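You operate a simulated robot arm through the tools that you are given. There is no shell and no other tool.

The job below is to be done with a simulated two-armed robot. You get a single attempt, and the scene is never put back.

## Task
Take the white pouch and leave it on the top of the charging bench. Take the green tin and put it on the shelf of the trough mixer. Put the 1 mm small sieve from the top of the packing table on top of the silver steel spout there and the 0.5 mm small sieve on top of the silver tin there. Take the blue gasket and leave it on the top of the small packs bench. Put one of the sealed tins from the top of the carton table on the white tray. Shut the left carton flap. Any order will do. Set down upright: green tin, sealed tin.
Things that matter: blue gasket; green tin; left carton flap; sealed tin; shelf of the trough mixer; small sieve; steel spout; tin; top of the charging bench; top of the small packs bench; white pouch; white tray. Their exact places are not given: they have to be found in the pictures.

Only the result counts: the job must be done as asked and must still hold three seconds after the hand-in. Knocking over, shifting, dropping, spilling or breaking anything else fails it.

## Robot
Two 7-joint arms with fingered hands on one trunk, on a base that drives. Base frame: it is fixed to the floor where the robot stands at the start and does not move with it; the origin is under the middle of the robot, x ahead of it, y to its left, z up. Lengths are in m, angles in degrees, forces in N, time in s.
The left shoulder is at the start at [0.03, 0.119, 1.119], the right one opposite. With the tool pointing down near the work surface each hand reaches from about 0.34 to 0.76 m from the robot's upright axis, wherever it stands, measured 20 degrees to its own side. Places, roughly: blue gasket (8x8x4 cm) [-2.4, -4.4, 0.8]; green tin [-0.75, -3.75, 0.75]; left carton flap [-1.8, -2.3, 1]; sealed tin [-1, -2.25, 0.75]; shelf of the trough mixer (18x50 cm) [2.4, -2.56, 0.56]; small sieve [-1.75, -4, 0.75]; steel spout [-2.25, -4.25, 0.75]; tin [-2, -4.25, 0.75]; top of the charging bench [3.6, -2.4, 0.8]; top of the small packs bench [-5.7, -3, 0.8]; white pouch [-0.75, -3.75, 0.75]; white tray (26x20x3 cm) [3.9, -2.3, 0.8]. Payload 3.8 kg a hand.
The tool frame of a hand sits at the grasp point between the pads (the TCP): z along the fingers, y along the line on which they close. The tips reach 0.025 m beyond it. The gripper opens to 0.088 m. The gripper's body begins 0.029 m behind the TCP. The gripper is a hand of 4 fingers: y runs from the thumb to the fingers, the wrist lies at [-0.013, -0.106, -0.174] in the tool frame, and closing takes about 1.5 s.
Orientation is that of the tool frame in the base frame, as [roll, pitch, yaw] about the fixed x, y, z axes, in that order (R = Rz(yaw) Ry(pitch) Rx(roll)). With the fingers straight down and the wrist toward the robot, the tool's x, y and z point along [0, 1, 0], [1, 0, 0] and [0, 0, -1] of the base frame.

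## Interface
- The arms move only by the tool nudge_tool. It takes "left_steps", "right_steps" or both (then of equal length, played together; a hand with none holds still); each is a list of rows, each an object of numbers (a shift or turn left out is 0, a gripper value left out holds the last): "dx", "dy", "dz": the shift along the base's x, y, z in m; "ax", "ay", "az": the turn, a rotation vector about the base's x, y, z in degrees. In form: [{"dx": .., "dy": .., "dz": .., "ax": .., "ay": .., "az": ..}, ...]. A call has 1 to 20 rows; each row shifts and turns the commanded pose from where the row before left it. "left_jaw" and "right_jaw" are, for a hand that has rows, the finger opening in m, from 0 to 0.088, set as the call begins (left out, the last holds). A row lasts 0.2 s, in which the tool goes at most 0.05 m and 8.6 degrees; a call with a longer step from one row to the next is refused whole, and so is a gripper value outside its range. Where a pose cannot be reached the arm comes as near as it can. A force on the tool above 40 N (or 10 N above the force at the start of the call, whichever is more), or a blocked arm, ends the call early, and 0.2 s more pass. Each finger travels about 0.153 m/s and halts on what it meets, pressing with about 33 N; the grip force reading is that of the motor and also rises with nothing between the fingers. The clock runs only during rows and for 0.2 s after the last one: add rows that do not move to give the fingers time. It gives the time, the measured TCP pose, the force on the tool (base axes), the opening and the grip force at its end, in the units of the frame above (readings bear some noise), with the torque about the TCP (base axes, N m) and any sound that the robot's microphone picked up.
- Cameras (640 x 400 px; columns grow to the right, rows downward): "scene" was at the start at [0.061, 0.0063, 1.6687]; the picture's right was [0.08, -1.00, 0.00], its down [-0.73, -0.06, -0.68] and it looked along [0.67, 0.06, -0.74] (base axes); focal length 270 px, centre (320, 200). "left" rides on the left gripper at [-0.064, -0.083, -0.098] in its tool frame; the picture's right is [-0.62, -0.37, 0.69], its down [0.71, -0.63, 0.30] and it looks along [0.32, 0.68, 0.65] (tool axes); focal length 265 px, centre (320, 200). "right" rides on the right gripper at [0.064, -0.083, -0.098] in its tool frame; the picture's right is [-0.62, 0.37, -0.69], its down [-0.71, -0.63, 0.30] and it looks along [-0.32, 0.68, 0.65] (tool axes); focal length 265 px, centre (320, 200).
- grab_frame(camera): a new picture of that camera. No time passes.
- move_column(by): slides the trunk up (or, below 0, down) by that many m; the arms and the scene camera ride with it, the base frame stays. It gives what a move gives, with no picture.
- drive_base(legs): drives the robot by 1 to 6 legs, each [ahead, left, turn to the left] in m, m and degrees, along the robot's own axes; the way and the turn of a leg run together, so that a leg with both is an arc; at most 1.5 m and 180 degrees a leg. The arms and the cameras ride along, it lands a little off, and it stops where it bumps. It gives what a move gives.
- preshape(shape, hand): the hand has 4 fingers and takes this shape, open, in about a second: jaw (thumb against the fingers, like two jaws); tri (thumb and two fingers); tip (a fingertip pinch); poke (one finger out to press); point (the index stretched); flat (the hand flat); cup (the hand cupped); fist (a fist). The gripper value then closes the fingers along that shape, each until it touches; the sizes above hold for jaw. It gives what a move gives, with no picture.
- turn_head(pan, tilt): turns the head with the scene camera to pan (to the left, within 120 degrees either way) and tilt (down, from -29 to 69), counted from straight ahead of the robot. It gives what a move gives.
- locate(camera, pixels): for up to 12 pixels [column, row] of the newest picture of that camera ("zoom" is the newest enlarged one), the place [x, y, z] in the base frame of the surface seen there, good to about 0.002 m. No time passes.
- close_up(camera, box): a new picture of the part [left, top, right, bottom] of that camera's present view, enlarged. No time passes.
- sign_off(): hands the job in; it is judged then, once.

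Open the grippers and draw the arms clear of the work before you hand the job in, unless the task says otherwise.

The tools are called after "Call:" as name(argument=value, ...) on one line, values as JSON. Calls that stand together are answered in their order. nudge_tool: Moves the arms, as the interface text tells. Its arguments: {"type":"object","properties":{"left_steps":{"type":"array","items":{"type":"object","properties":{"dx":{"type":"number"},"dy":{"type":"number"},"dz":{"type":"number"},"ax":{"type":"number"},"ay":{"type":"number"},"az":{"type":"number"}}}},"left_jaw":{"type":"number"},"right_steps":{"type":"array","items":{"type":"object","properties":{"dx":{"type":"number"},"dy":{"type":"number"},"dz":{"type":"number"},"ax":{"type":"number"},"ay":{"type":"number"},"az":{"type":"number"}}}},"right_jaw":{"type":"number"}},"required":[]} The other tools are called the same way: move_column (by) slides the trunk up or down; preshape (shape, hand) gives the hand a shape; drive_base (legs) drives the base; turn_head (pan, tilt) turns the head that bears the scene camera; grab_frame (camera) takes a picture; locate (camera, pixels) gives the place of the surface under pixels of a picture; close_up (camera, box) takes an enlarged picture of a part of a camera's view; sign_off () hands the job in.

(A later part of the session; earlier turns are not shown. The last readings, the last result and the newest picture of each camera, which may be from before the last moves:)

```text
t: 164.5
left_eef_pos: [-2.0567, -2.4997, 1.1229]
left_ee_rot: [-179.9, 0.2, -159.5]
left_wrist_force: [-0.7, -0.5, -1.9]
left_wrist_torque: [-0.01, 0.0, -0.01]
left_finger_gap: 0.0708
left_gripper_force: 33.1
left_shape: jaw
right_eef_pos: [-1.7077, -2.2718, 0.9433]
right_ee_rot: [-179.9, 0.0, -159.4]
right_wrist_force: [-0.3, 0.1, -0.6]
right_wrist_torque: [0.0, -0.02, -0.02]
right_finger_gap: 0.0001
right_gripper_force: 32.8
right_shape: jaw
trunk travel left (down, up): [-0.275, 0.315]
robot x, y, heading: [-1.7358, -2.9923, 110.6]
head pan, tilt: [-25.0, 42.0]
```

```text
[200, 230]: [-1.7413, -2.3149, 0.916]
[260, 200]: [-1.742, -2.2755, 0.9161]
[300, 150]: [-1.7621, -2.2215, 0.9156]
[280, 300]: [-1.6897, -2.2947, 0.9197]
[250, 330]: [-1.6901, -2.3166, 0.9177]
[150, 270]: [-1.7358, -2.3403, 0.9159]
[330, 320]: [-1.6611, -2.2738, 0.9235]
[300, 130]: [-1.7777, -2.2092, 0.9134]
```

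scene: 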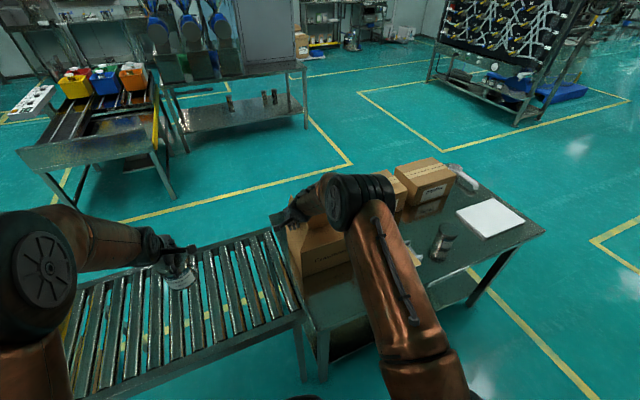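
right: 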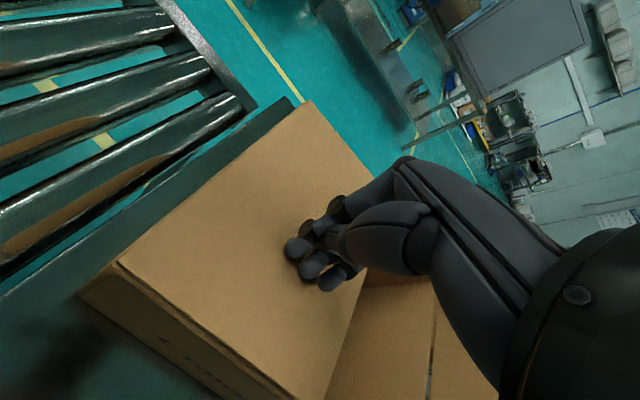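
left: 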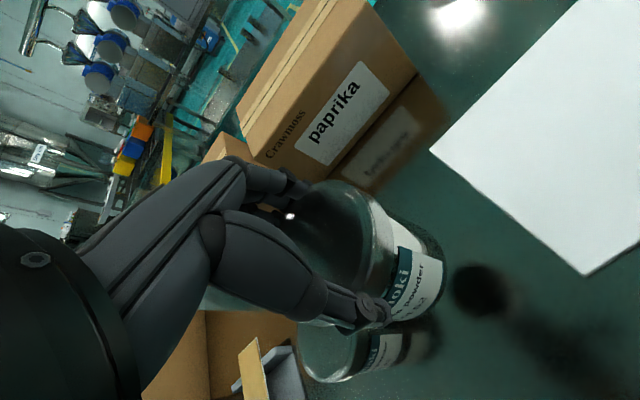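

The flap's free edge is at z≈0.9235 against 0.916 at the hinge (about 4°). I press down a bit more.

Call:
nudge_tool(right_steps=[{"dz": -0.004}, {"dz": -0.003}, {"dz": -0.003}, {}])

Call:
grab_frame(camera="right")

Call:
locate(camera="right", pixels=[[200, 230], [260, 200], [280, 300], [250, 330], [150, 270], [330, 320], [320, 360]])

```text
t: 165.5
left_eef_pos: [-2.0587, -2.5014, 1.1232]
left_ee_rot: [-180.0, 0.2, -159.5]
left_wrist_force: [-0.5, 0.2, -2.9]
left_wrist_torque: [-0.01, 0.01, 0.0]
left_finger_gap: 0.0709
left_gripper_force: 32.7
left_shape: jaw
right_eef_pos: [-1.7069, -2.2705, 0.9378]
right_ee_rot: [179.6, 0.1, -159.5]
right_wrist_force: [-2.7, 4.9, 21.4]
right_wrist_torque: [0.02, 0.17, -0.02]
right_finger_gap: 0.0
right_gripper_force: 33.5
right_shape: jaw
trunk travel left (down, up): [-0.275, 0.315]
robot x, y, heading: [-1.7362, -2.9948, 110.3]
head pan, tilt: [-25.0, 42.0]
```

```text
taken
```

right: 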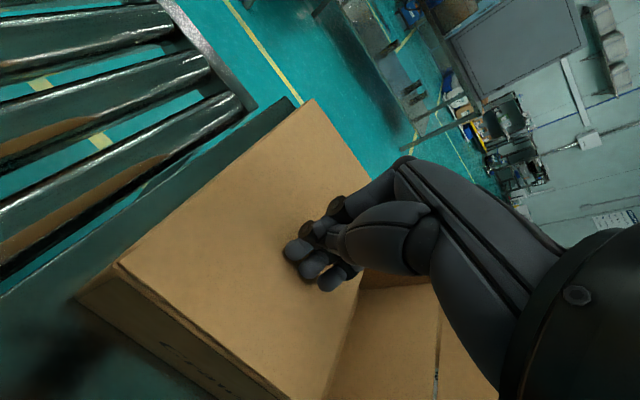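

```text
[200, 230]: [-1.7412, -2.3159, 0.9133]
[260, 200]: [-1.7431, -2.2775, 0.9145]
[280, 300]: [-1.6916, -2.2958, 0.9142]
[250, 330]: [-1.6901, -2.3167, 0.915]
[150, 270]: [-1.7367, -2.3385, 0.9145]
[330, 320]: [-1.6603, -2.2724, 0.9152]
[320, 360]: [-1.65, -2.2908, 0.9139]
```

The flap is flat (all points z≈0.914) with 21 N at its stop. I raise the hand straight up and check that the flap stays closed.

Call:
nudge_tool(right_steps=[{"dz": 0.01}, {"dz": 0.03}, {"dz": 0.045}, {"dz": 0.045}, {"dz": 0.045}])

Call:
nudge_tool(right_steps=[{"dx": 0.012, "dy": -0.04}, {"dx": 0.012, "dy": -0.04}, {"dx": 0.012, "dy": -0.04}, {"dx": 0.012, "dy": -0.04}, {"dx": 0.012, "dy": -0.04}, {"dx": 0.012, "dy": -0.04}])

Call:
grab_frame(camera="scene")

Call:
grab_frame(camera="right")

```text
t: 166.7
left_eef_pos: [-2.0576, -2.5002, 1.1234]
left_ee_rot: [-179.8, 0.1, -159.4]
left_wrist_force: [0.6, -0.1, -1.9]
left_wrist_torque: [0.0, 0.01, -0.01]
left_finger_gap: 0.0709
left_gripper_force: 33.2
left_shape: jaw
right_eef_pos: [-1.707, -2.2709, 1.1095]
right_ee_rot: [-179.9, 0.0, -159.5]
right_wrist_force: [0.2, -0.7, 0.3]
right_wrist_torque: [-0.02, -0.03, 0.01]
right_finger_gap: 0.0
right_gripper_force: 32.7
right_shape: jaw
trunk travel left (down, up): [-0.275, 0.315]
robot x, y, heading: [-1.7377, -2.993, 110.5]
head pan, tilt: [-25.0, 42.0]
```

```text
t: 168.1
left_eef_pos: [-2.0578, -2.5002, 1.1248]
left_ee_rot: [-180.0, 0.1, -159.4]
left_wrist_force: [0.6, 0.1, -2.4]
left_wrist_torque: [0.03, 0.03, 0.01]
left_finger_gap: 0.071
left_gripper_force: 33.5
left_shape: jaw
right_eef_pos: [-1.6351, -2.5138, 1.1089]
right_ee_rot: [-180.0, 0.0, -159.5]
right_wrist_force: [-0.8, 1.0, 0.0]
right_wrist_torque: [0.01, 0.02, -0.01]
right_finger_gap: 0.0
right_gripper_force: 33.2
right_shape: jaw
trunk travel left (down, up): [-0.275, 0.315]
robot x, y, heading: [-1.7364, -2.989, 110.6]
head pan, tilt: [-25.0, 42.0]
```

```text
taken
```

scene: 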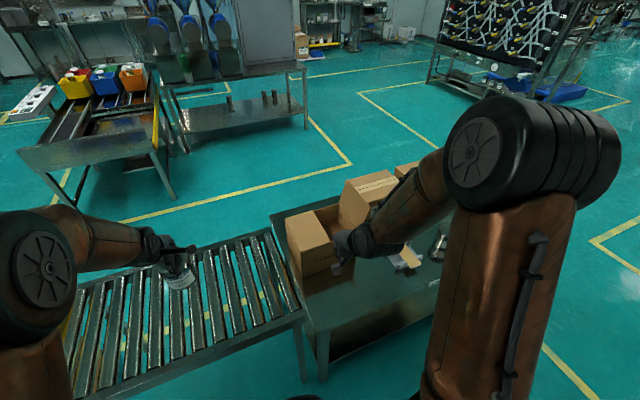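

```text
taken
```

right: 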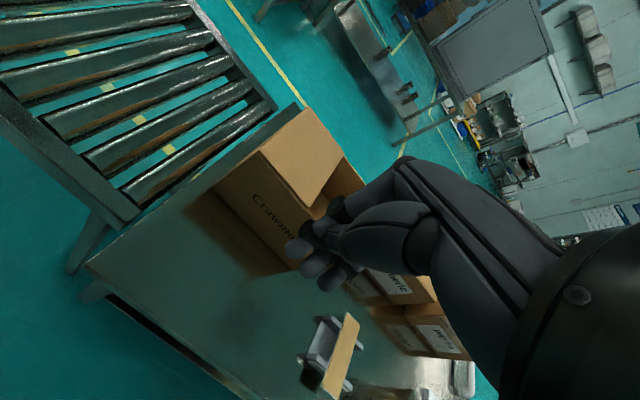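

The flap stays shut. I verify its flatness once, then go on to the packing table while I'm here? First I check the points (290,150), (310,185), (280,160).

Call:
locate(camera="right", pixels=[[290, 140], [310, 185], [280, 160], [325, 165], [305, 120], [300, 200]])

Call:
turn_head(pan=110, tilt=30)

Call:
grab_frame(camera="scene")

```text
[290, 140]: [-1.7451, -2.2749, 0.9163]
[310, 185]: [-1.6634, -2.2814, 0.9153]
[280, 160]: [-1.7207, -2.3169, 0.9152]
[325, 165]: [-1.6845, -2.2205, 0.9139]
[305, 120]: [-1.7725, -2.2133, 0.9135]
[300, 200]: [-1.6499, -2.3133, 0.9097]
```

```text
t: 170.3
left_eef_pos: [-2.0571, -2.4996, 1.1237]
left_ee_rot: [-179.9, 0.1, -159.5]
left_wrist_force: [-0.6, 0.7, -2.7]
left_wrist_torque: [-0.04, 0.04, 0.01]
left_finger_gap: 0.0708
left_gripper_force: 32.5
left_shape: jaw
right_eef_pos: [-1.6356, -2.5109, 1.1085]
right_ee_rot: [-179.9, 0.0, -159.6]
right_wrist_force: [-0.5, -0.7, 0.6]
right_wrist_torque: [-0.02, 0.03, 0.0]
right_finger_gap: 0.0
right_gripper_force: 33.5
right_shape: jaw
trunk travel left (down, up): [-0.275, 0.315]
robot x, y, heading: [-1.7331, -2.9902, 110.6]
head pan, tilt: [110.0, 30.0]
```

```text
taken
```

scene: 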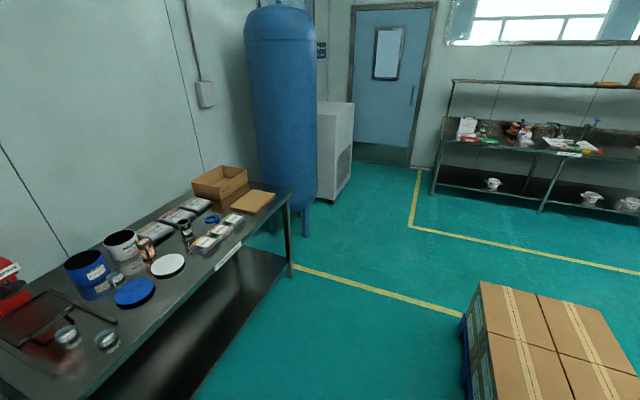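

All flap points lie at z≈0.915: shut. Now I deliver the sealed tin: back off, strafe right, turn round and go on to the charging bench.

Call:
drive_base(legs=[[-0.23, 0, -0.6], [0, -1.3, 0], [0.1, -1.3, 0], [0, 0, -180], [0, 1.3, 0], [0, 1.3, 0]])

Call:
turn_head(pan=10, tilt=42)

Call:
grab_frame(camera="scene")

```text
t: 203.8
left_eef_pos: [3.4889, -1.8072, 1.1237]
left_ee_rot: [-179.9, 0.1, 20.6]
left_wrist_force: [-0.2, 0.0, -2.7]
left_wrist_torque: [0.01, 0.02, -0.01]
left_finger_gap: 0.0706
left_gripper_force: 32.6
left_shape: jaw
right_eef_pos: [3.0664, -1.7966, 1.1086]
right_ee_rot: [-179.8, 0.1, 20.6]
right_wrist_force: [0.7, -0.1, 0.1]
right_wrist_torque: [0.02, -0.03, -0.01]
right_finger_gap: 0.0003
right_gripper_force: 33.4
right_shape: jaw
trunk travel left (down, up): [-0.275, 0.315]
robot x, y, heading: [3.1632, -1.3179, -69.5]
head pan, tilt: [110.0, 30.0]
```

```text
t: 205.6
left_eef_pos: [3.4891, -1.8081, 1.1234]
left_ee_rot: [-179.9, 0.1, 20.6]
left_wrist_force: [-0.4, 0.2, -2.3]
left_wrist_torque: [-0.01, -0.02, 0.03]
left_finger_gap: 0.0701
left_gripper_force: 32.9
left_shape: jaw
right_eef_pos: [3.0665, -1.7967, 1.1093]
right_ee_rot: [-179.9, 0.0, 20.6]
right_wrist_force: [0.6, 0.0, -0.3]
right_wrist_torque: [0.01, 0.01, 0.01]
right_finger_gap: 0.0002
right_gripper_force: 32.8
right_shape: jaw
trunk travel left (down, up): [-0.275, 0.315]
robot x, y, heading: [3.1654, -1.3183, -69.3]
head pan, tilt: [10.0, 42.0]
```

```text
taken
```

scene: 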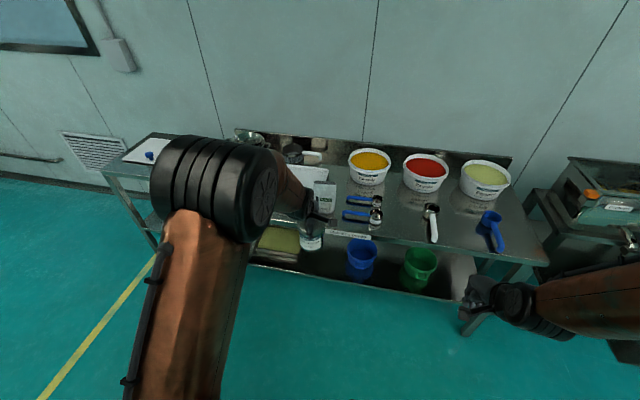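

I shift left 0.22 m and drive ahead 0.45 m so the left hand can reach the tray centre.

Call:
drive_base(legs=[[0, 0.216, -0.7], [0.25, 0, 0], [0.2, 0, 0]])

Call:
grab_frame(camera="scene")

Call:
grab_frame(camera="left")

```text
t: 209.9
left_eef_pos: [3.8387, -2.1626, 1.1228]
left_ee_rot: [-179.8, 0.1, 19.7]
left_wrist_force: [0.4, -0.4, -2.1]
left_wrist_torque: [0.0, -0.01, -0.01]
left_finger_gap: 0.07
left_gripper_force: 33.4
left_shape: jaw
right_eef_pos: [3.4144, -2.1454, 1.1083]
right_ee_rot: [-179.7, 0.0, 19.7]
right_wrist_force: [-0.6, 0.4, 0.5]
right_wrist_torque: [0.02, -0.02, -0.02]
right_finger_gap: 0.0
right_gripper_force: 32.8
right_shape: jaw
trunk travel left (down, up): [-0.275, 0.315]
robot x, y, heading: [3.5237, -1.6681, -70.3]
head pan, tilt: [10.0, 42.0]
```

```text
taken
```

scene: 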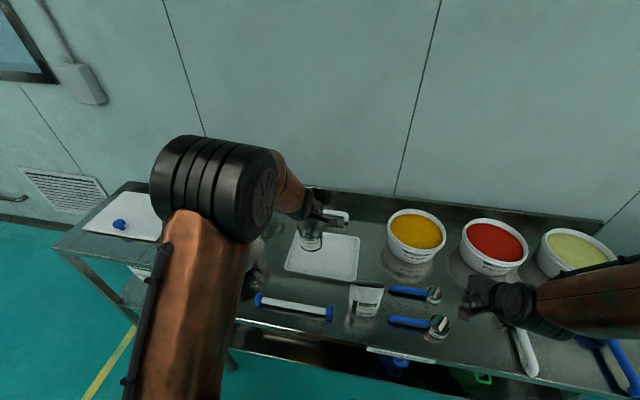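

```text
taken
```

left: 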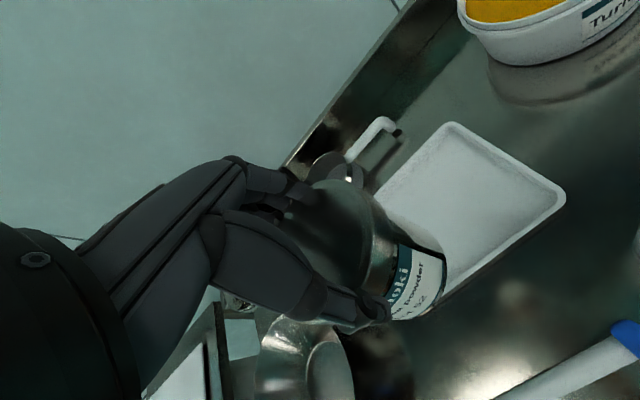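

I measure the tray from this view: corners (455,127), (562,200), interior (470,210), and (360,260),(358,240) in the scene.

Call:
locate(camera="left", pixels=[[453, 126], [562, 198], [470, 210], [450, 285], [430, 190], [500, 170]])

Call:
locate(camera="scene", pixels=[[354, 280], [359, 239], [287, 268], [300, 237], [330, 265], [345, 250], [290, 272], [325, 240]])

```text
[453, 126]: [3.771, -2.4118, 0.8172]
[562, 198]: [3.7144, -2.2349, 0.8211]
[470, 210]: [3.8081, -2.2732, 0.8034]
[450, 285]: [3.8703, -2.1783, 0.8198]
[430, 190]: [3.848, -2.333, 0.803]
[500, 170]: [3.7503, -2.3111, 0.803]
```

```text
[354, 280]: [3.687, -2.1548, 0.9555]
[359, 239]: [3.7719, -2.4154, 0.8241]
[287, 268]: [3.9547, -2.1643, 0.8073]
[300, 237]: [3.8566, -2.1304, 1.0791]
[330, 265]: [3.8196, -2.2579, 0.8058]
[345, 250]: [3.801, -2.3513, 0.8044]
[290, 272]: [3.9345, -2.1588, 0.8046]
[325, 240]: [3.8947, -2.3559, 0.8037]
```

Tray interior is z≈0.8035, centre u≈2.85, n≈3.465. I move the tin above the centre and lower to about 1 cm above.

Call:
nudge_tool(left_steps=[{"dx": 0.0082, "dy": -0.0396}, {"dx": 0.0082, "dy": -0.0396}, {"dx": 0.0081, "dy": -0.0396}, {"dz": -0.042}, {"dz": -0.042}, {"dz": -0.042}, {"dz": -0.042}, {"dz": -0.04}, {}])

Call:
grab_frame(camera="left")

Call:
grab_frame(camera="scene")

```text
t: 211.9
left_eef_pos: [3.8627, -2.2792, 0.914]
left_ee_rot: [-180.0, 0.0, 19.6]
left_wrist_force: [-1.2, 0.2, -1.9]
left_wrist_torque: [0.03, 0.0, 0.02]
left_finger_gap: 0.0702
left_gripper_force: 33.6
left_shape: jaw
right_eef_pos: [3.4148, -2.1438, 1.1085]
right_ee_rot: [-180.0, 0.1, 19.7]
right_wrist_force: [-0.5, 0.3, -1.3]
right_wrist_torque: [-0.01, 0.0, 0.04]
right_finger_gap: 0.0003
right_gripper_force: 32.9
right_shape: jaw
trunk travel left (down, up): [-0.275, 0.315]
robot x, y, heading: [3.521, -1.6668, -70.3]
head pan, tilt: [10.0, 42.0]
```

```text
taken
```

left: 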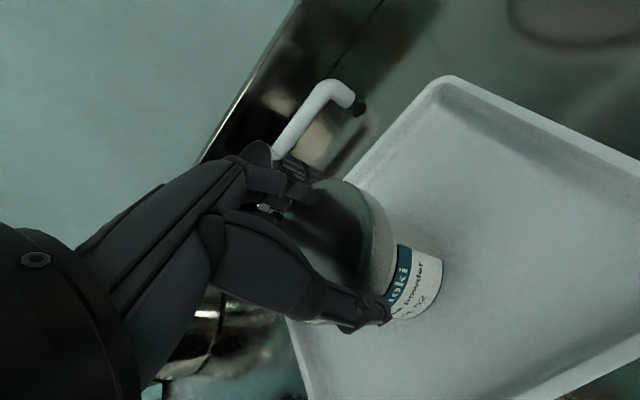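

```text
taken
```

scene: 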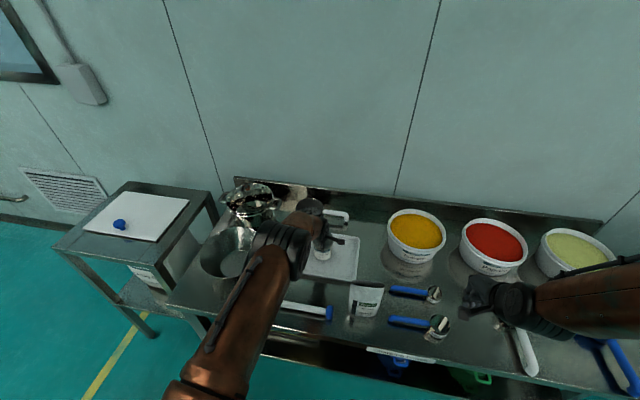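

The tin is centred above the tray. I lower slowly to contact.

Call:
nudge_tool(left_steps=[{"dz": -0.006}, {"dz": -0.004}, {"dz": -0.003}, {"dz": -0.002}, {}])

```text
t: 213.1
left_eef_pos: [3.8612, -2.281, 0.8994]
left_ee_rot: [-179.9, 0.2, 19.7]
left_wrist_force: [0.3, 0.1, -2.3]
left_wrist_torque: [0.03, 0.0, 0.01]
left_finger_gap: 0.0699
left_gripper_force: 32.7
left_shape: jaw
right_eef_pos: [3.4131, -2.1455, 1.1084]
right_ee_rot: [-179.8, 0.0, 19.6]
right_wrist_force: [-0.5, 0.8, -0.8]
right_wrist_torque: [0.02, -0.01, 0.01]
right_finger_gap: 0.0001
right_gripper_force: 33.7
right_shape: jaw
trunk travel left (down, up): [-0.275, 0.315]
robot x, y, heading: [3.5216, -1.6676, -70.1]
head pan, tilt: [10.0, 42.0]
```

No contact yet; a few more millimetres.

Call:
nudge_tool(left_steps=[{"dz": -0.0015}, {"dz": -0.0015}, {"dz": -0.001}, {}])

```text
t: 214.1
left_eef_pos: [3.8617, -2.2809, 0.8973]
left_ee_rot: [179.9, 0.1, 19.7]
left_wrist_force: [-1.8, 0.1, 6.7]
left_wrist_torque: [-0.11, -0.07, -0.01]
left_finger_gap: 0.0702
left_gripper_force: 33.1
left_shape: jaw
right_eef_pos: [3.4141, -2.1425, 1.1084]
right_ee_rot: [-179.8, -0.1, 19.8]
right_wrist_force: [1.5, -1.0, 0.5]
right_wrist_torque: [0.03, 0.0, 0.01]
right_finger_gap: 0.0
right_gripper_force: 33.1
right_shape: jaw
trunk travel left (down, up): [-0.275, 0.315]
robot x, y, heading: [3.5216, -1.6634, -70.6]
head pan, tilt: [10.0, 42.0]
```

Contact (6.7 N up). I open the left hand and then raise it.

Call:
nudge_tool(left_steps=[{"dz": 0.0005}, {}, {}, {}, {}, {}], left_jaw=0.088)

Call:
nudge_tool(left_steps=[{"dz": 0.01}, {"dz": 0.015}, {"dz": 0.025}, {"dz": 0.04}, {"dz": 0.045}, {"dz": 0.045}, {"dz": 0.045}])

Call:
grab_frame(camera="left")

Call:
grab_frame(camera="scene")

```text
t: 215.5
left_eef_pos: [3.862, -2.2806, 0.8949]
left_ee_rot: [-179.9, 0.0, 19.7]
left_wrist_force: [0.6, -0.8, 0.7]
left_wrist_torque: [-0.01, -0.01, -0.03]
left_finger_gap: 0.0878
left_gripper_force: 0.0
left_shape: jaw
right_eef_pos: [3.4142, -2.1435, 1.1085]
right_ee_rot: [-179.9, 0.0, 19.7]
right_wrist_force: [-0.2, -0.6, -0.5]
right_wrist_torque: [-0.01, 0.03, -0.01]
right_finger_gap: 0.0
right_gripper_force: 33.1
right_shape: jaw
trunk travel left (down, up): [-0.275, 0.315]
robot x, y, heading: [3.5246, -1.6648, -70.3]
head pan, tilt: [10.0, 42.0]
```

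```text
t: 217.1
left_eef_pos: [3.8604, -2.28, 1.1226]
left_ee_rot: [-179.9, 0.0, 19.7]
left_wrist_force: [0.3, -0.4, -0.3]
left_wrist_torque: [0.0, 0.02, 0.02]
left_finger_gap: 0.0879
left_gripper_force: 0.1
left_shape: jaw
right_eef_pos: [3.4154, -2.1437, 1.1092]
right_ee_rot: [-180.0, 0.0, 19.6]
right_wrist_force: [-1.1, -0.2, -0.2]
right_wrist_torque: [0.02, -0.02, -0.01]
right_finger_gap: 0.0001
right_gripper_force: 33.3
right_shape: jaw
trunk travel left (down, up): [-0.275, 0.315]
robot x, y, heading: [3.5233, -1.6644, -70.0]
head pan, tilt: [10.0, 42.0]
```

```text
taken
```

left: 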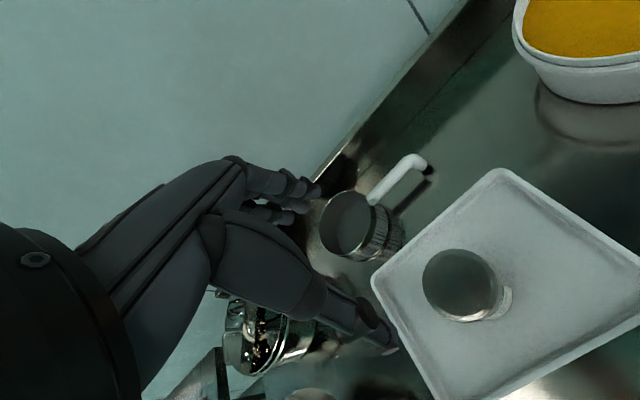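

```text
taken
```

scene: 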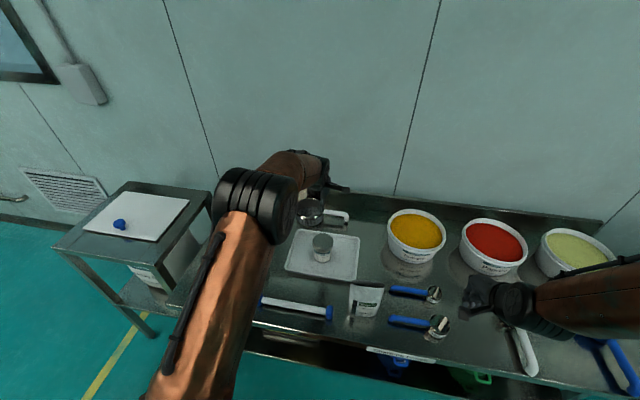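

The sealed tin stands upright on the tray. Next, the packing table: back off and strafe right about 5.6 m along the aisle.

Call:
drive_base(legs=[[-0.45, 0, 0], [0, -1.4, 0], [0, -1.4, 0], [0.05, -1.4, 0], [0, -1.4, 0]])

Call:
turn_head(pan=-15, tilt=38)

Call:
grab_frame(camera="scene")

```text
t: 246.0
left_eef_pos: [-1.5271, -3.785, 1.1214]
left_ee_rot: [-180.0, 0.1, 20.0]
left_wrist_force: [0.6, -0.2, 0.8]
left_wrist_torque: [0.01, 0.02, 0.0]
left_finger_gap: 0.0878
left_gripper_force: 0.1
left_shape: jaw
right_eef_pos: [-1.9742, -3.6507, 1.1087]
right_ee_rot: [-179.9, -0.1, 20.0]
right_wrist_force: [-1.3, -1.5, 0.6]
right_wrist_torque: [0.03, 0.02, -0.01]
right_finger_gap: 0.0001
right_gripper_force: 32.8
right_shape: jaw
trunk travel left (down, up): [-0.275, 0.315]
robot x, y, heading: [-1.8684, -3.1704, -70.0]
head pan, tilt: [10.0, 42.0]
```

```text
t: 246.9
left_eef_pos: [-1.5269, -3.7852, 1.1227]
left_ee_rot: [-179.9, 0.0, 19.9]
left_wrist_force: [-0.8, 0.8, 0.4]
left_wrist_torque: [0.01, 0.0, 0.01]
left_finger_gap: 0.0879
left_gripper_force: 0.1
left_shape: jaw
right_eef_pos: [-1.974, -3.6506, 1.1073]
right_ee_rot: [-179.9, 0.0, 19.9]
right_wrist_force: [-0.5, 0.7, 0.5]
right_wrist_torque: [-0.04, 0.01, -0.03]
right_finger_gap: 0.0
right_gripper_force: 33.6
right_shape: jaw
trunk travel left (down, up): [-0.275, 0.315]
robot x, y, heading: [-1.8686, -3.1751, -69.9]
head pan, tilt: [-15.0, 38.0]
```

```text
taken
```

scene: 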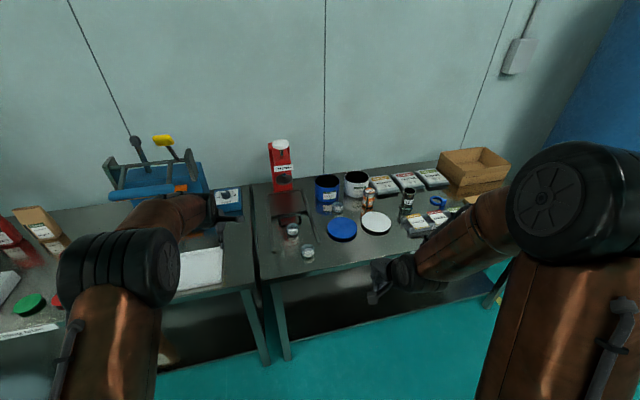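

The packing table is ahead: clear discs at (292,230) and (307,252) look like the small sieves; lids, cups beyond. I enlarge.

Call:
close_up(camera="scene", box=[250, 165, 410, 275])

Call:
close_up(camera="scene", box=[320, 140, 520, 265])

```text
3.64 times, centred on (330, 220) of scene
```

zoom: 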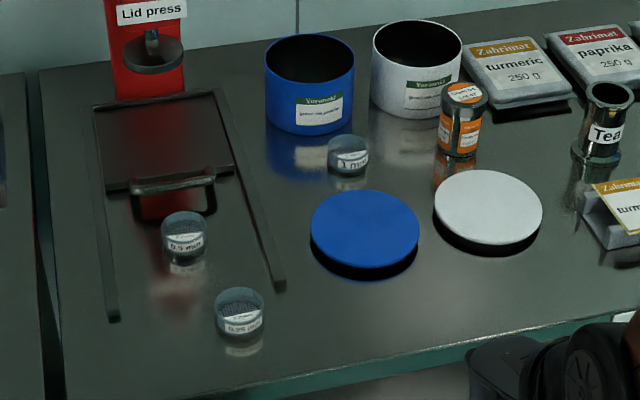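

```text
3.20 times, centred on (420, 202) of scene
```

zoom: 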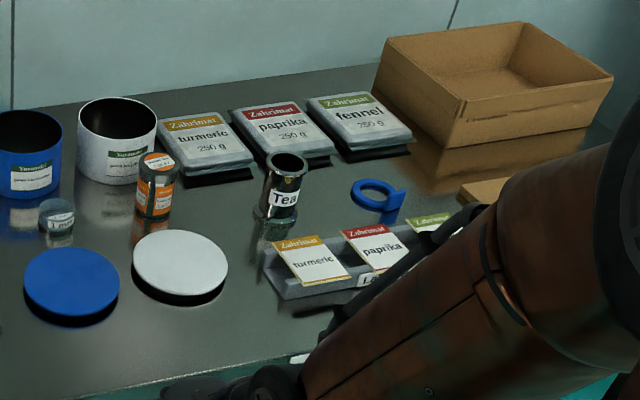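

Three sieves: "1 mm" (348,155), "0.5 mm" (185,235), "0.25 mm" (240,313) in the first zoom. I locate these and candidate "silver tin" and "Tea" spout.

Call:
close_up(camera="scene", box=[250, 165, 410, 275])

Call:
locate(camera="zoom", pixels=[[348, 150], [348, 168], [183, 235], [240, 310], [462, 90], [460, 130], [420, 35], [415, 100], [608, 95], [600, 150], [310, 100], [487, 210]])

Call:
close_up(camera="scene", box=[340, 170, 440, 240])

```text
3.64 times, centred on (330, 220) of scene
```

zoom: 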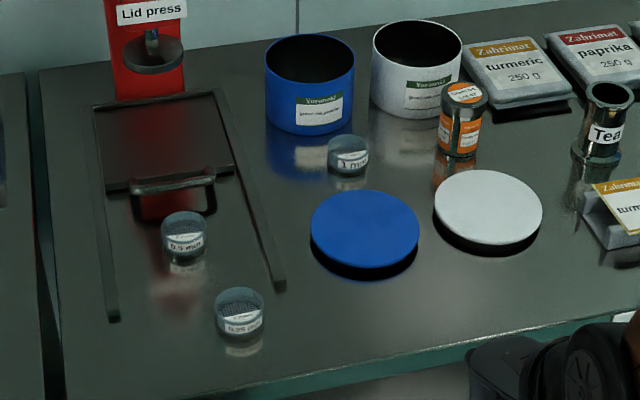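

```text
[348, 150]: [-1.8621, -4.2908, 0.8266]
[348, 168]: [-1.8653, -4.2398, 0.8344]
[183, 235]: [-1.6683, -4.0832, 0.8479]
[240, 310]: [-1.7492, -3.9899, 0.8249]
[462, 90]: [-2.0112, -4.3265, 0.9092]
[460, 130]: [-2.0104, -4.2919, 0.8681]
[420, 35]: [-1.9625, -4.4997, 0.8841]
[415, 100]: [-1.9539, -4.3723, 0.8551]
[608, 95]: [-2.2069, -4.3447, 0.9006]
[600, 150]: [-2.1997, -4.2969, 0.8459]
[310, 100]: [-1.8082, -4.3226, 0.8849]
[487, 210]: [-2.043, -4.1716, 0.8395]
```

```text
5.71 times, centred on (390, 205) of scene
```

zoom: 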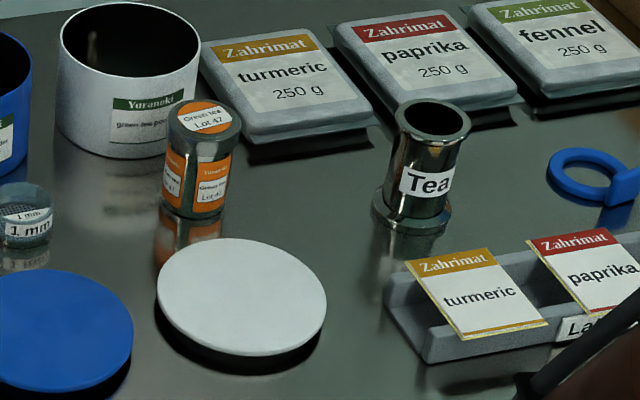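

The silver tin is the steel "Green tea" tin at (-2.01,-4.32); the "Tea" tube with flange at (-2.2,-4.33) is the steel spout. I retract the left hand, open the right, then drive closer.

Call:
nudge_tool(left_steps=[{"dx": -0.0164, "dy": 0.0451}, {"dx": -0.0164, "dy": 0.0451}, {"dx": -0.0164, "dy": 0.0451}, {"dx": -0.0164, "dy": 0.0451}, {"dx": -0.0164, "dy": 0.0451}], right_steps=[{"dz": 0.01}, {"dz": 0.01}, {"dz": 0.01}, {}, {}], right_jaw=0.088)

Call:
drive_base(legs=[[0.3, 0, 0]])

Call:
turn_head(pan=-10, tilt=48)

Call:
grab_frame(camera="scene")

Call:
grab_frame(camera="right")

```text
t: 248.1
left_eef_pos: [-1.6094, -3.5575, 1.1239]
left_ee_rot: [-179.9, 0.1, 20.0]
left_wrist_force: [0.4, -0.5, 0.2]
left_wrist_torque: [0.0, -0.01, -0.01]
left_finger_gap: 0.0876
left_gripper_force: 0.1
left_shape: jaw
right_eef_pos: [-1.9745, -3.6506, 1.1375]
right_ee_rot: [180.0, 0.0, 20.0]
right_wrist_force: [0.7, 0.0, 0.3]
right_wrist_torque: [0.0, 0.01, 0.02]
right_finger_gap: 0.0876
right_gripper_force: 0.0
right_shape: jaw
trunk travel left (down, up): [-0.275, 0.315]
robot x, y, heading: [-1.8662, -3.1756, -69.9]
head pan, tilt: [-15.0, 38.0]
```

```text
t: 250.2
left_eef_pos: [-1.5047, -3.8454, 1.1224]
left_ee_rot: [180.0, 0.2, 19.9]
left_wrist_force: [0.7, 0.0, -0.8]
left_wrist_torque: [0.04, 0.01, 0.01]
left_finger_gap: 0.0882
left_gripper_force: 0.1
left_shape: jaw
right_eef_pos: [-1.8716, -3.9375, 1.1384]
right_ee_rot: [-179.9, 0.0, 19.9]
right_wrist_force: [-0.3, -0.2, -0.5]
right_wrist_torque: [0.0, 0.0, -0.01]
right_finger_gap: 0.0879
right_gripper_force: 0.0
right_shape: jaw
trunk travel left (down, up): [-0.275, 0.315]
robot x, y, heading: [-1.765, -3.4579, -69.9]
head pan, tilt: [-15.0, 38.0]
```

```text
t: 250.9
left_eef_pos: [-1.5061, -3.8434, 1.1224]
left_ee_rot: [-179.9, 0.0, 19.9]
left_wrist_force: [0.0, -0.4, 0.1]
left_wrist_torque: [-0.02, -0.01, 0.04]
left_finger_gap: 0.0875
left_gripper_force: 0.1
left_shape: jaw
right_eef_pos: [-1.8712, -3.9354, 1.138]
right_ee_rot: [-179.9, 0.0, 20.0]
right_wrist_force: [-0.1, 0.3, 0.5]
right_wrist_torque: [0.0, 0.0, 0.01]
right_finger_gap: 0.0876
right_gripper_force: 0.1
right_shape: jaw
trunk travel left (down, up): [-0.275, 0.315]
robot x, y, heading: [-1.7616, -3.4562, -70.1]
head pan, tilt: [-10.0, 48.0]
```

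```text
taken
```

scene: 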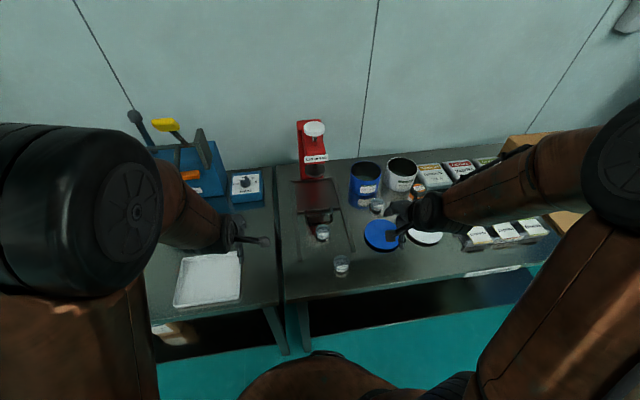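

```text
taken
```

right: 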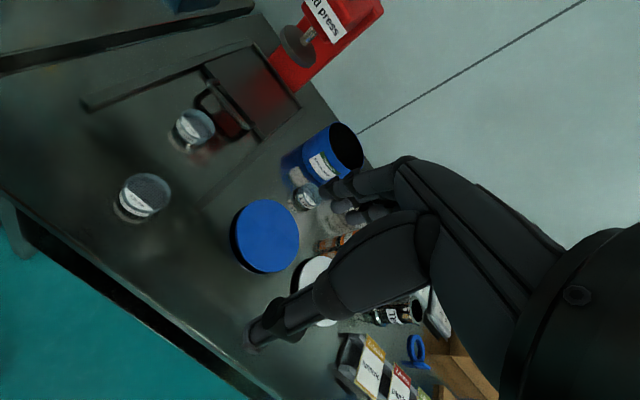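

I take enlarged views of the 0.5 mm sieve and its surroundings and measure.

Call:
close_up(camera="right", box=[90, 60, 310, 200])

Call:
locate(camera="right", pixels=[[195, 127], [177, 128], [213, 125], [193, 112], [195, 145], [222, 100], [205, 90], [245, 130], [150, 195], [145, 180], [250, 110], [180, 85]])

Call:
close_up(camera="scene", box=[280, 150, 400, 285])

```text
2.86 times, centred on (200, 130) of right
```

zoom: 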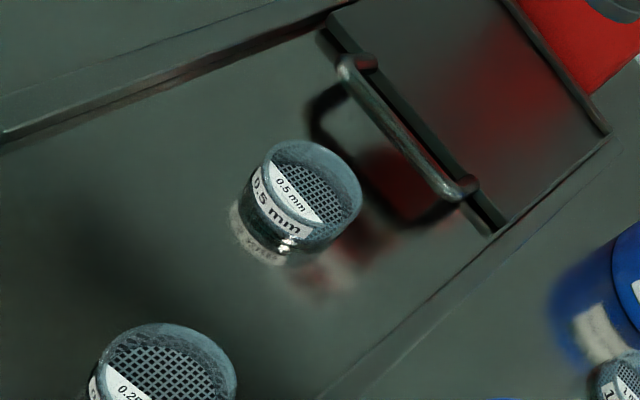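

```text
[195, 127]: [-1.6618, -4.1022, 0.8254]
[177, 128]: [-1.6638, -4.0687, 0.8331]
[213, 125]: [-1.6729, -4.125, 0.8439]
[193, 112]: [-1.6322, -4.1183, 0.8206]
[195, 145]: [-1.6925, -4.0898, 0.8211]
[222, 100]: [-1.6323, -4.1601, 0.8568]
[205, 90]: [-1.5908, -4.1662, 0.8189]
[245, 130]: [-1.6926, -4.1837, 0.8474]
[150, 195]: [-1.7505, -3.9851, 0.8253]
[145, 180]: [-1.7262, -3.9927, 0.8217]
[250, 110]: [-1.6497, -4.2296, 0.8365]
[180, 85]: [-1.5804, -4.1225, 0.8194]
```

```text
2.96 times, centred on (340, 218) of scene
```

zoom: 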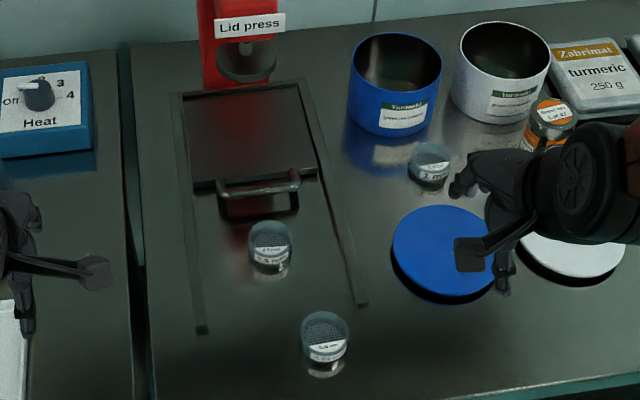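

I zoom tighter on the 0.5 mm sieve in the right camera to measure its rim.

Call:
close_up(camera="right", box=[160, 95, 240, 155])

```text
6.67 times, centred on (200, 125) of right
```

zoom: 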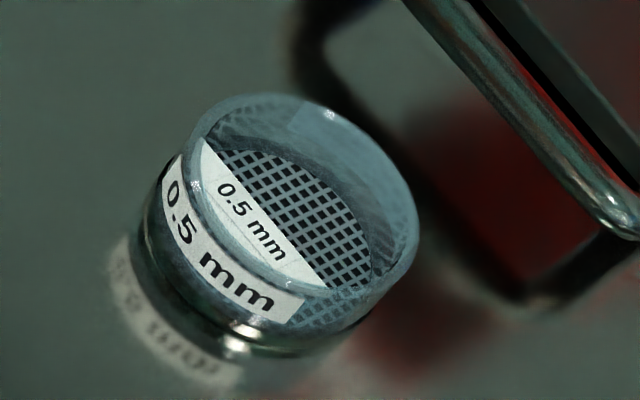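

Call:
locate(camera="zoom", pixels=[[193, 140], [225, 103], [280, 97], [340, 118], [390, 165], [414, 220], [408, 265], [375, 290], [225, 210], [190, 190], [290, 200], [160, 265]])

```text
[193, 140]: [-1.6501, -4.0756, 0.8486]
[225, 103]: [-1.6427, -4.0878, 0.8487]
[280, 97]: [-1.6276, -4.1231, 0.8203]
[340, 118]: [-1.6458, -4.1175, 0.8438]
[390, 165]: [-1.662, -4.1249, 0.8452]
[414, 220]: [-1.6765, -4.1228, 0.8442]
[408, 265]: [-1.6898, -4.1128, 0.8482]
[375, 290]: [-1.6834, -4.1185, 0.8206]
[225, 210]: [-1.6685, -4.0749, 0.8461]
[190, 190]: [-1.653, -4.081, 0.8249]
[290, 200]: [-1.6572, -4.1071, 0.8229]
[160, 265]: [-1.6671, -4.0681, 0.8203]
```

The 0.5 mm sieve centre is (-1.667,-4.099), diameter 0.053, top z≈0.8485; the press handle is 4 cm behind it. I bring the right hand above with a 0.07 opening.

Call:
nudge_tool(right_steps=[{"dx": 0.03405, "dy": -0.02715}, {"dx": 0.03405, "dy": -0.02715}, {"dx": 0.03405, "dy": -0.02715}, {"dx": 0.03405, "dy": -0.02715}, {"dx": 0.03405, "dy": -0.02715}, {"dx": 0.03405, "dy": -0.02715}, {"dz": -0.045}, {"dz": -0.045}, {"dz": -0.045}, {"dz": -0.045}], right_jaw=0.07)

Call:
grab_frame(camera="right")

Call:
close_up(camera="scene", box=[260, 150, 400, 285])

```text
t: 253.1
left_eef_pos: [-1.5066, -3.8449, 1.1223]
left_ee_rot: [-179.9, 0.2, 19.9]
left_wrist_force: [-0.4, -0.3, -0.7]
left_wrist_torque: [-0.01, 0.01, 0.0]
left_finger_gap: 0.088
left_gripper_force: 0.1
left_shape: jaw
right_eef_pos: [-1.6672, -4.1008, 0.9561]
right_ee_rot: [-180.0, 0.0, 19.8]
right_wrist_force: [0.7, 0.3, -0.4]
right_wrist_torque: [-0.01, 0.03, 0.03]
right_finger_gap: 0.0701
right_gripper_force: 0.0
right_shape: jaw
trunk travel left (down, up): [-0.275, 0.315]
robot x, y, heading: [-1.7616, -3.4581, -70.4]
head pan, tilt: [-10.0, 48.0]
```

```text
taken
```

right: 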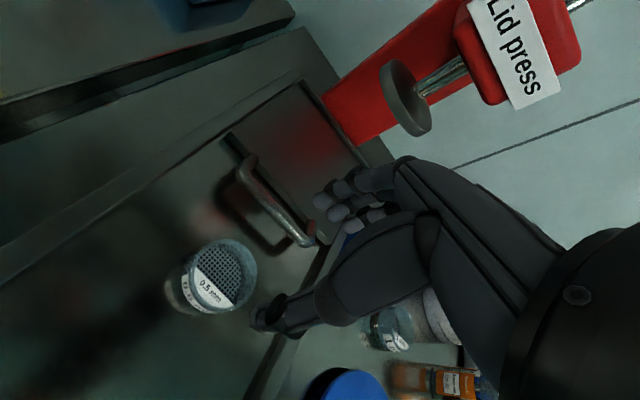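

```text
2.96 times, centred on (330, 218) of scene
```

zoom: 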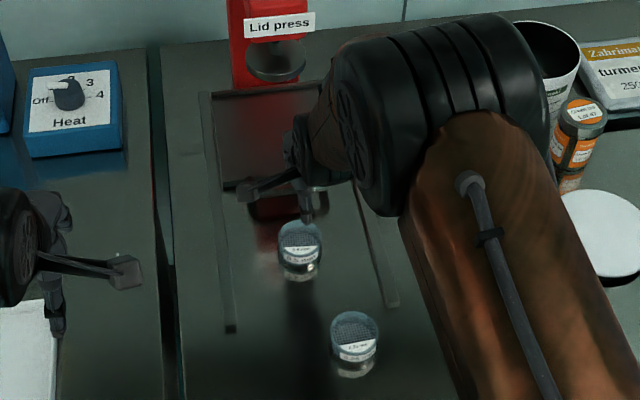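

I verify the sieve's rim against the TCP with a close-up from the right camera.

Call:
close_up(camera="right", box=[150, 225, 270, 325])

Call:
locate(camera="zoom", pixels=[[310, 85], [400, 80], [500, 120], [545, 200], [540, 270], [490, 330], [235, 170], [250, 120], [380, 310], [150, 250]])

```text
4.00 times, centred on (210, 275) of right
```

zoom: 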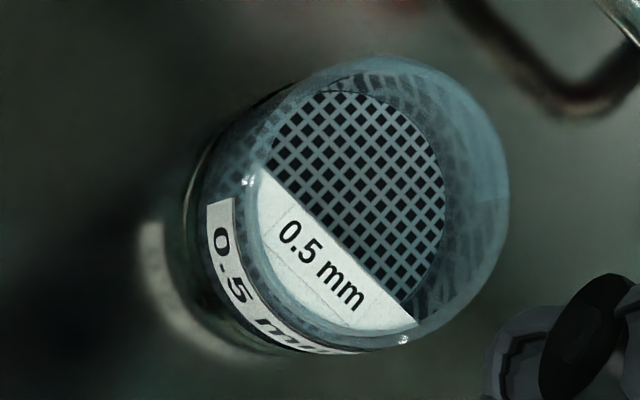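

```text
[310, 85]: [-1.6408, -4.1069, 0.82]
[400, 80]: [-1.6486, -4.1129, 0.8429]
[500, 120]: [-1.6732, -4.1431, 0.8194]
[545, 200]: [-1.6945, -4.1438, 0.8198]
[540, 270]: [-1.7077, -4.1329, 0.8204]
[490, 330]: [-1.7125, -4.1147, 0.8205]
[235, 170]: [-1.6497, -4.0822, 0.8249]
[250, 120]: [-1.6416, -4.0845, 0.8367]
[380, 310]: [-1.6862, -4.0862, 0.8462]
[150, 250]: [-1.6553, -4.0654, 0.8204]
```

Call:
locate(camera="zoom", pixels=[[505, 200], [488, 130], [440, 78], [375, 60], [300, 82], [245, 170], [248, 240], [300, 318], [395, 338], [465, 295]])

```text
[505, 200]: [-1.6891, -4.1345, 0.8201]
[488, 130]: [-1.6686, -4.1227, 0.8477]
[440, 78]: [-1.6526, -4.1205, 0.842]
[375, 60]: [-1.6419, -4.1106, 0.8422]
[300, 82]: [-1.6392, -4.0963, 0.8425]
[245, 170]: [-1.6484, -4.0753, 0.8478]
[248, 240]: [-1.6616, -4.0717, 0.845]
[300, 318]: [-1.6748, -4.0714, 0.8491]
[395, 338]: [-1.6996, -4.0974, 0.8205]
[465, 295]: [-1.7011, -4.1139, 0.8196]
```

Sieve centre (-1.6655,-4.097); TCP is within 4 mm. I correct and lower to z≈0.853.

Call:
nudge_tool(right_steps=[{"dx": 0.0015, "dy": 0.0035, "dz": -0.035}, {"dz": -0.035}, {"dz": -0.02}, {"dz": -0.013}, {}])

Call:
grab_frame(camera="right")

```text
t: 254.3
left_eef_pos: [-1.5054, -3.8438, 1.1226]
left_ee_rot: [-180.0, 0.1, 19.9]
left_wrist_force: [0.9, 0.2, -0.5]
left_wrist_torque: [0.02, -0.01, 0.01]
left_finger_gap: 0.0881
left_gripper_force: 0.1
left_shape: jaw
right_eef_pos: [-1.6667, -4.0953, 0.8563]
right_ee_rot: [-179.9, 0.0, 19.8]
right_wrist_force: [-0.3, 0.4, 0.6]
right_wrist_torque: [0.01, 0.01, 0.0]
right_finger_gap: 0.0703
right_gripper_force: 0.0
right_shape: jaw
trunk travel left (down, up): [-0.275, 0.315]
robot x, y, heading: [-1.7638, -3.4604, -70.2]
head pan, tilt: [-10.0, 48.0]
```

```text
taken
```

right: 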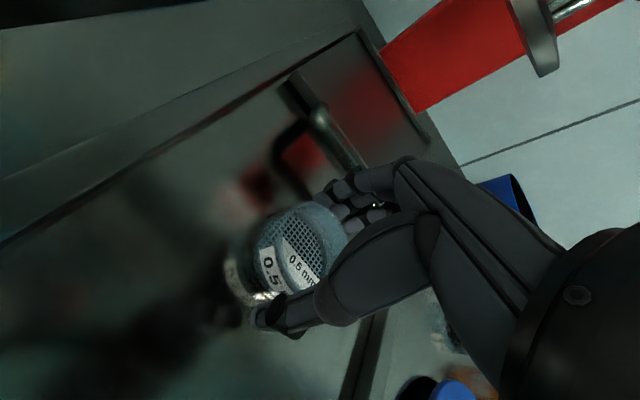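

The sieve lies between thumb and fingers, clear of the handle. I lower 4 mm and close.

Call:
nudge_tool(right_steps=[{"dz": -0.004}, {}])

Call:
nudge_tool(right_steps=[{}, {}, {}, {}, {}, {}, {}, {}], right_jaw=0.0)

Call:
grab_frame(camera="right")

```text
t: 254.9
left_eef_pos: [-1.5068, -3.8448, 1.1243]
left_ee_rot: [-179.8, 0.1, 19.9]
left_wrist_force: [0.7, -0.6, -0.3]
left_wrist_torque: [-0.02, -0.01, 0.05]
left_finger_gap: 0.0879
left_gripper_force: 0.1
left_shape: jaw
right_eef_pos: [-1.6671, -4.0952, 0.8518]
right_ee_rot: [-179.9, 0.0, 19.9]
right_wrist_force: [-0.3, -0.2, 0.2]
right_wrist_torque: [0.04, 0.0, -0.01]
right_finger_gap: 0.0703
right_gripper_force: 0.1
right_shape: jaw
trunk travel left (down, up): [-0.275, 0.315]
robot x, y, heading: [-1.7639, -3.4554, -70.0]
head pan, tilt: [-10.0, 48.0]
```

```text
t: 256.7
left_eef_pos: [-1.5058, -3.8437, 1.1236]
left_ee_rot: [-179.9, 0.0, 20.0]
left_wrist_force: [-0.2, -0.1, -0.1]
left_wrist_torque: [0.0, -0.02, -0.01]
left_finger_gap: 0.0878
left_gripper_force: 0.2
left_shape: jaw
right_eef_pos: [-1.6655, -4.096, 0.8504]
right_ee_rot: [-179.9, 0.0, 19.9]
right_wrist_force: [-0.3, 0.3, 0.7]
right_wrist_torque: [-0.07, 0.0, -0.01]
right_finger_gap: 0.0458
right_gripper_force: 32.7
right_shape: jaw
trunk travel left (down, up): [-0.275, 0.315]
robot x, y, heading: [-1.761, -3.4552, -69.9]
head pan, tilt: [-10.0, 48.0]
```

```text
taken
```

right: 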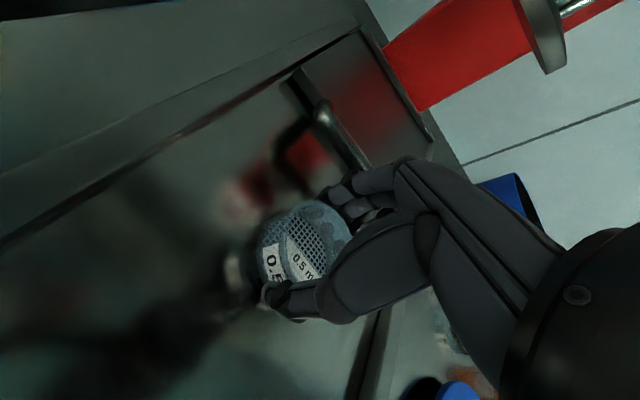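

Gripped (gap 46 mm, 33 N). I lift slowly.

Call:
nudge_tool(right_steps=[{"dz": 0.01}, {"dz": 0.02}, {"dz": 0.035}, {"dz": 0.045}, {"dz": 0.045}])

Call:
grab_frame(camera="right")

```text
t: 257.9
left_eef_pos: [-1.5065, -3.8438, 1.1219]
left_ee_rot: [180.0, 0.0, 20.0]
left_wrist_force: [-0.1, -0.6, 0.5]
left_wrist_torque: [-0.02, -0.01, -0.01]
left_finger_gap: 0.0878
left_gripper_force: 0.1
left_shape: jaw
right_eef_pos: [-1.6673, -4.0961, 1.0068]
right_ee_rot: [-179.8, 0.0, 19.9]
right_wrist_force: [-0.8, 0.7, -1.1]
right_wrist_torque: [0.01, -0.01, 0.05]
right_finger_gap: 0.0461
right_gripper_force: 32.6
right_shape: jaw
trunk travel left (down, up): [-0.275, 0.315]
robot x, y, heading: [-1.7628, -3.4585, -70.0]
head pan, tilt: [-10.0, 48.0]
```

```text
taken
```

right: 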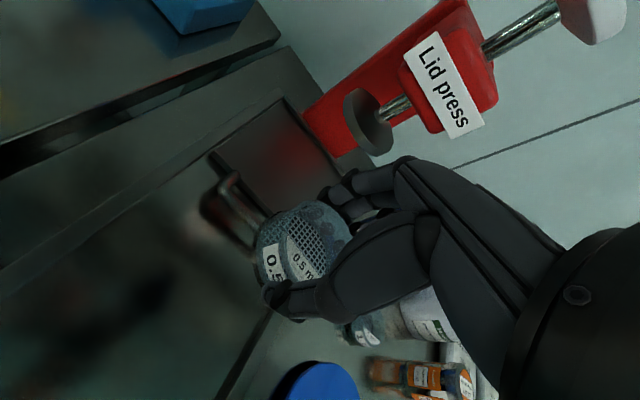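

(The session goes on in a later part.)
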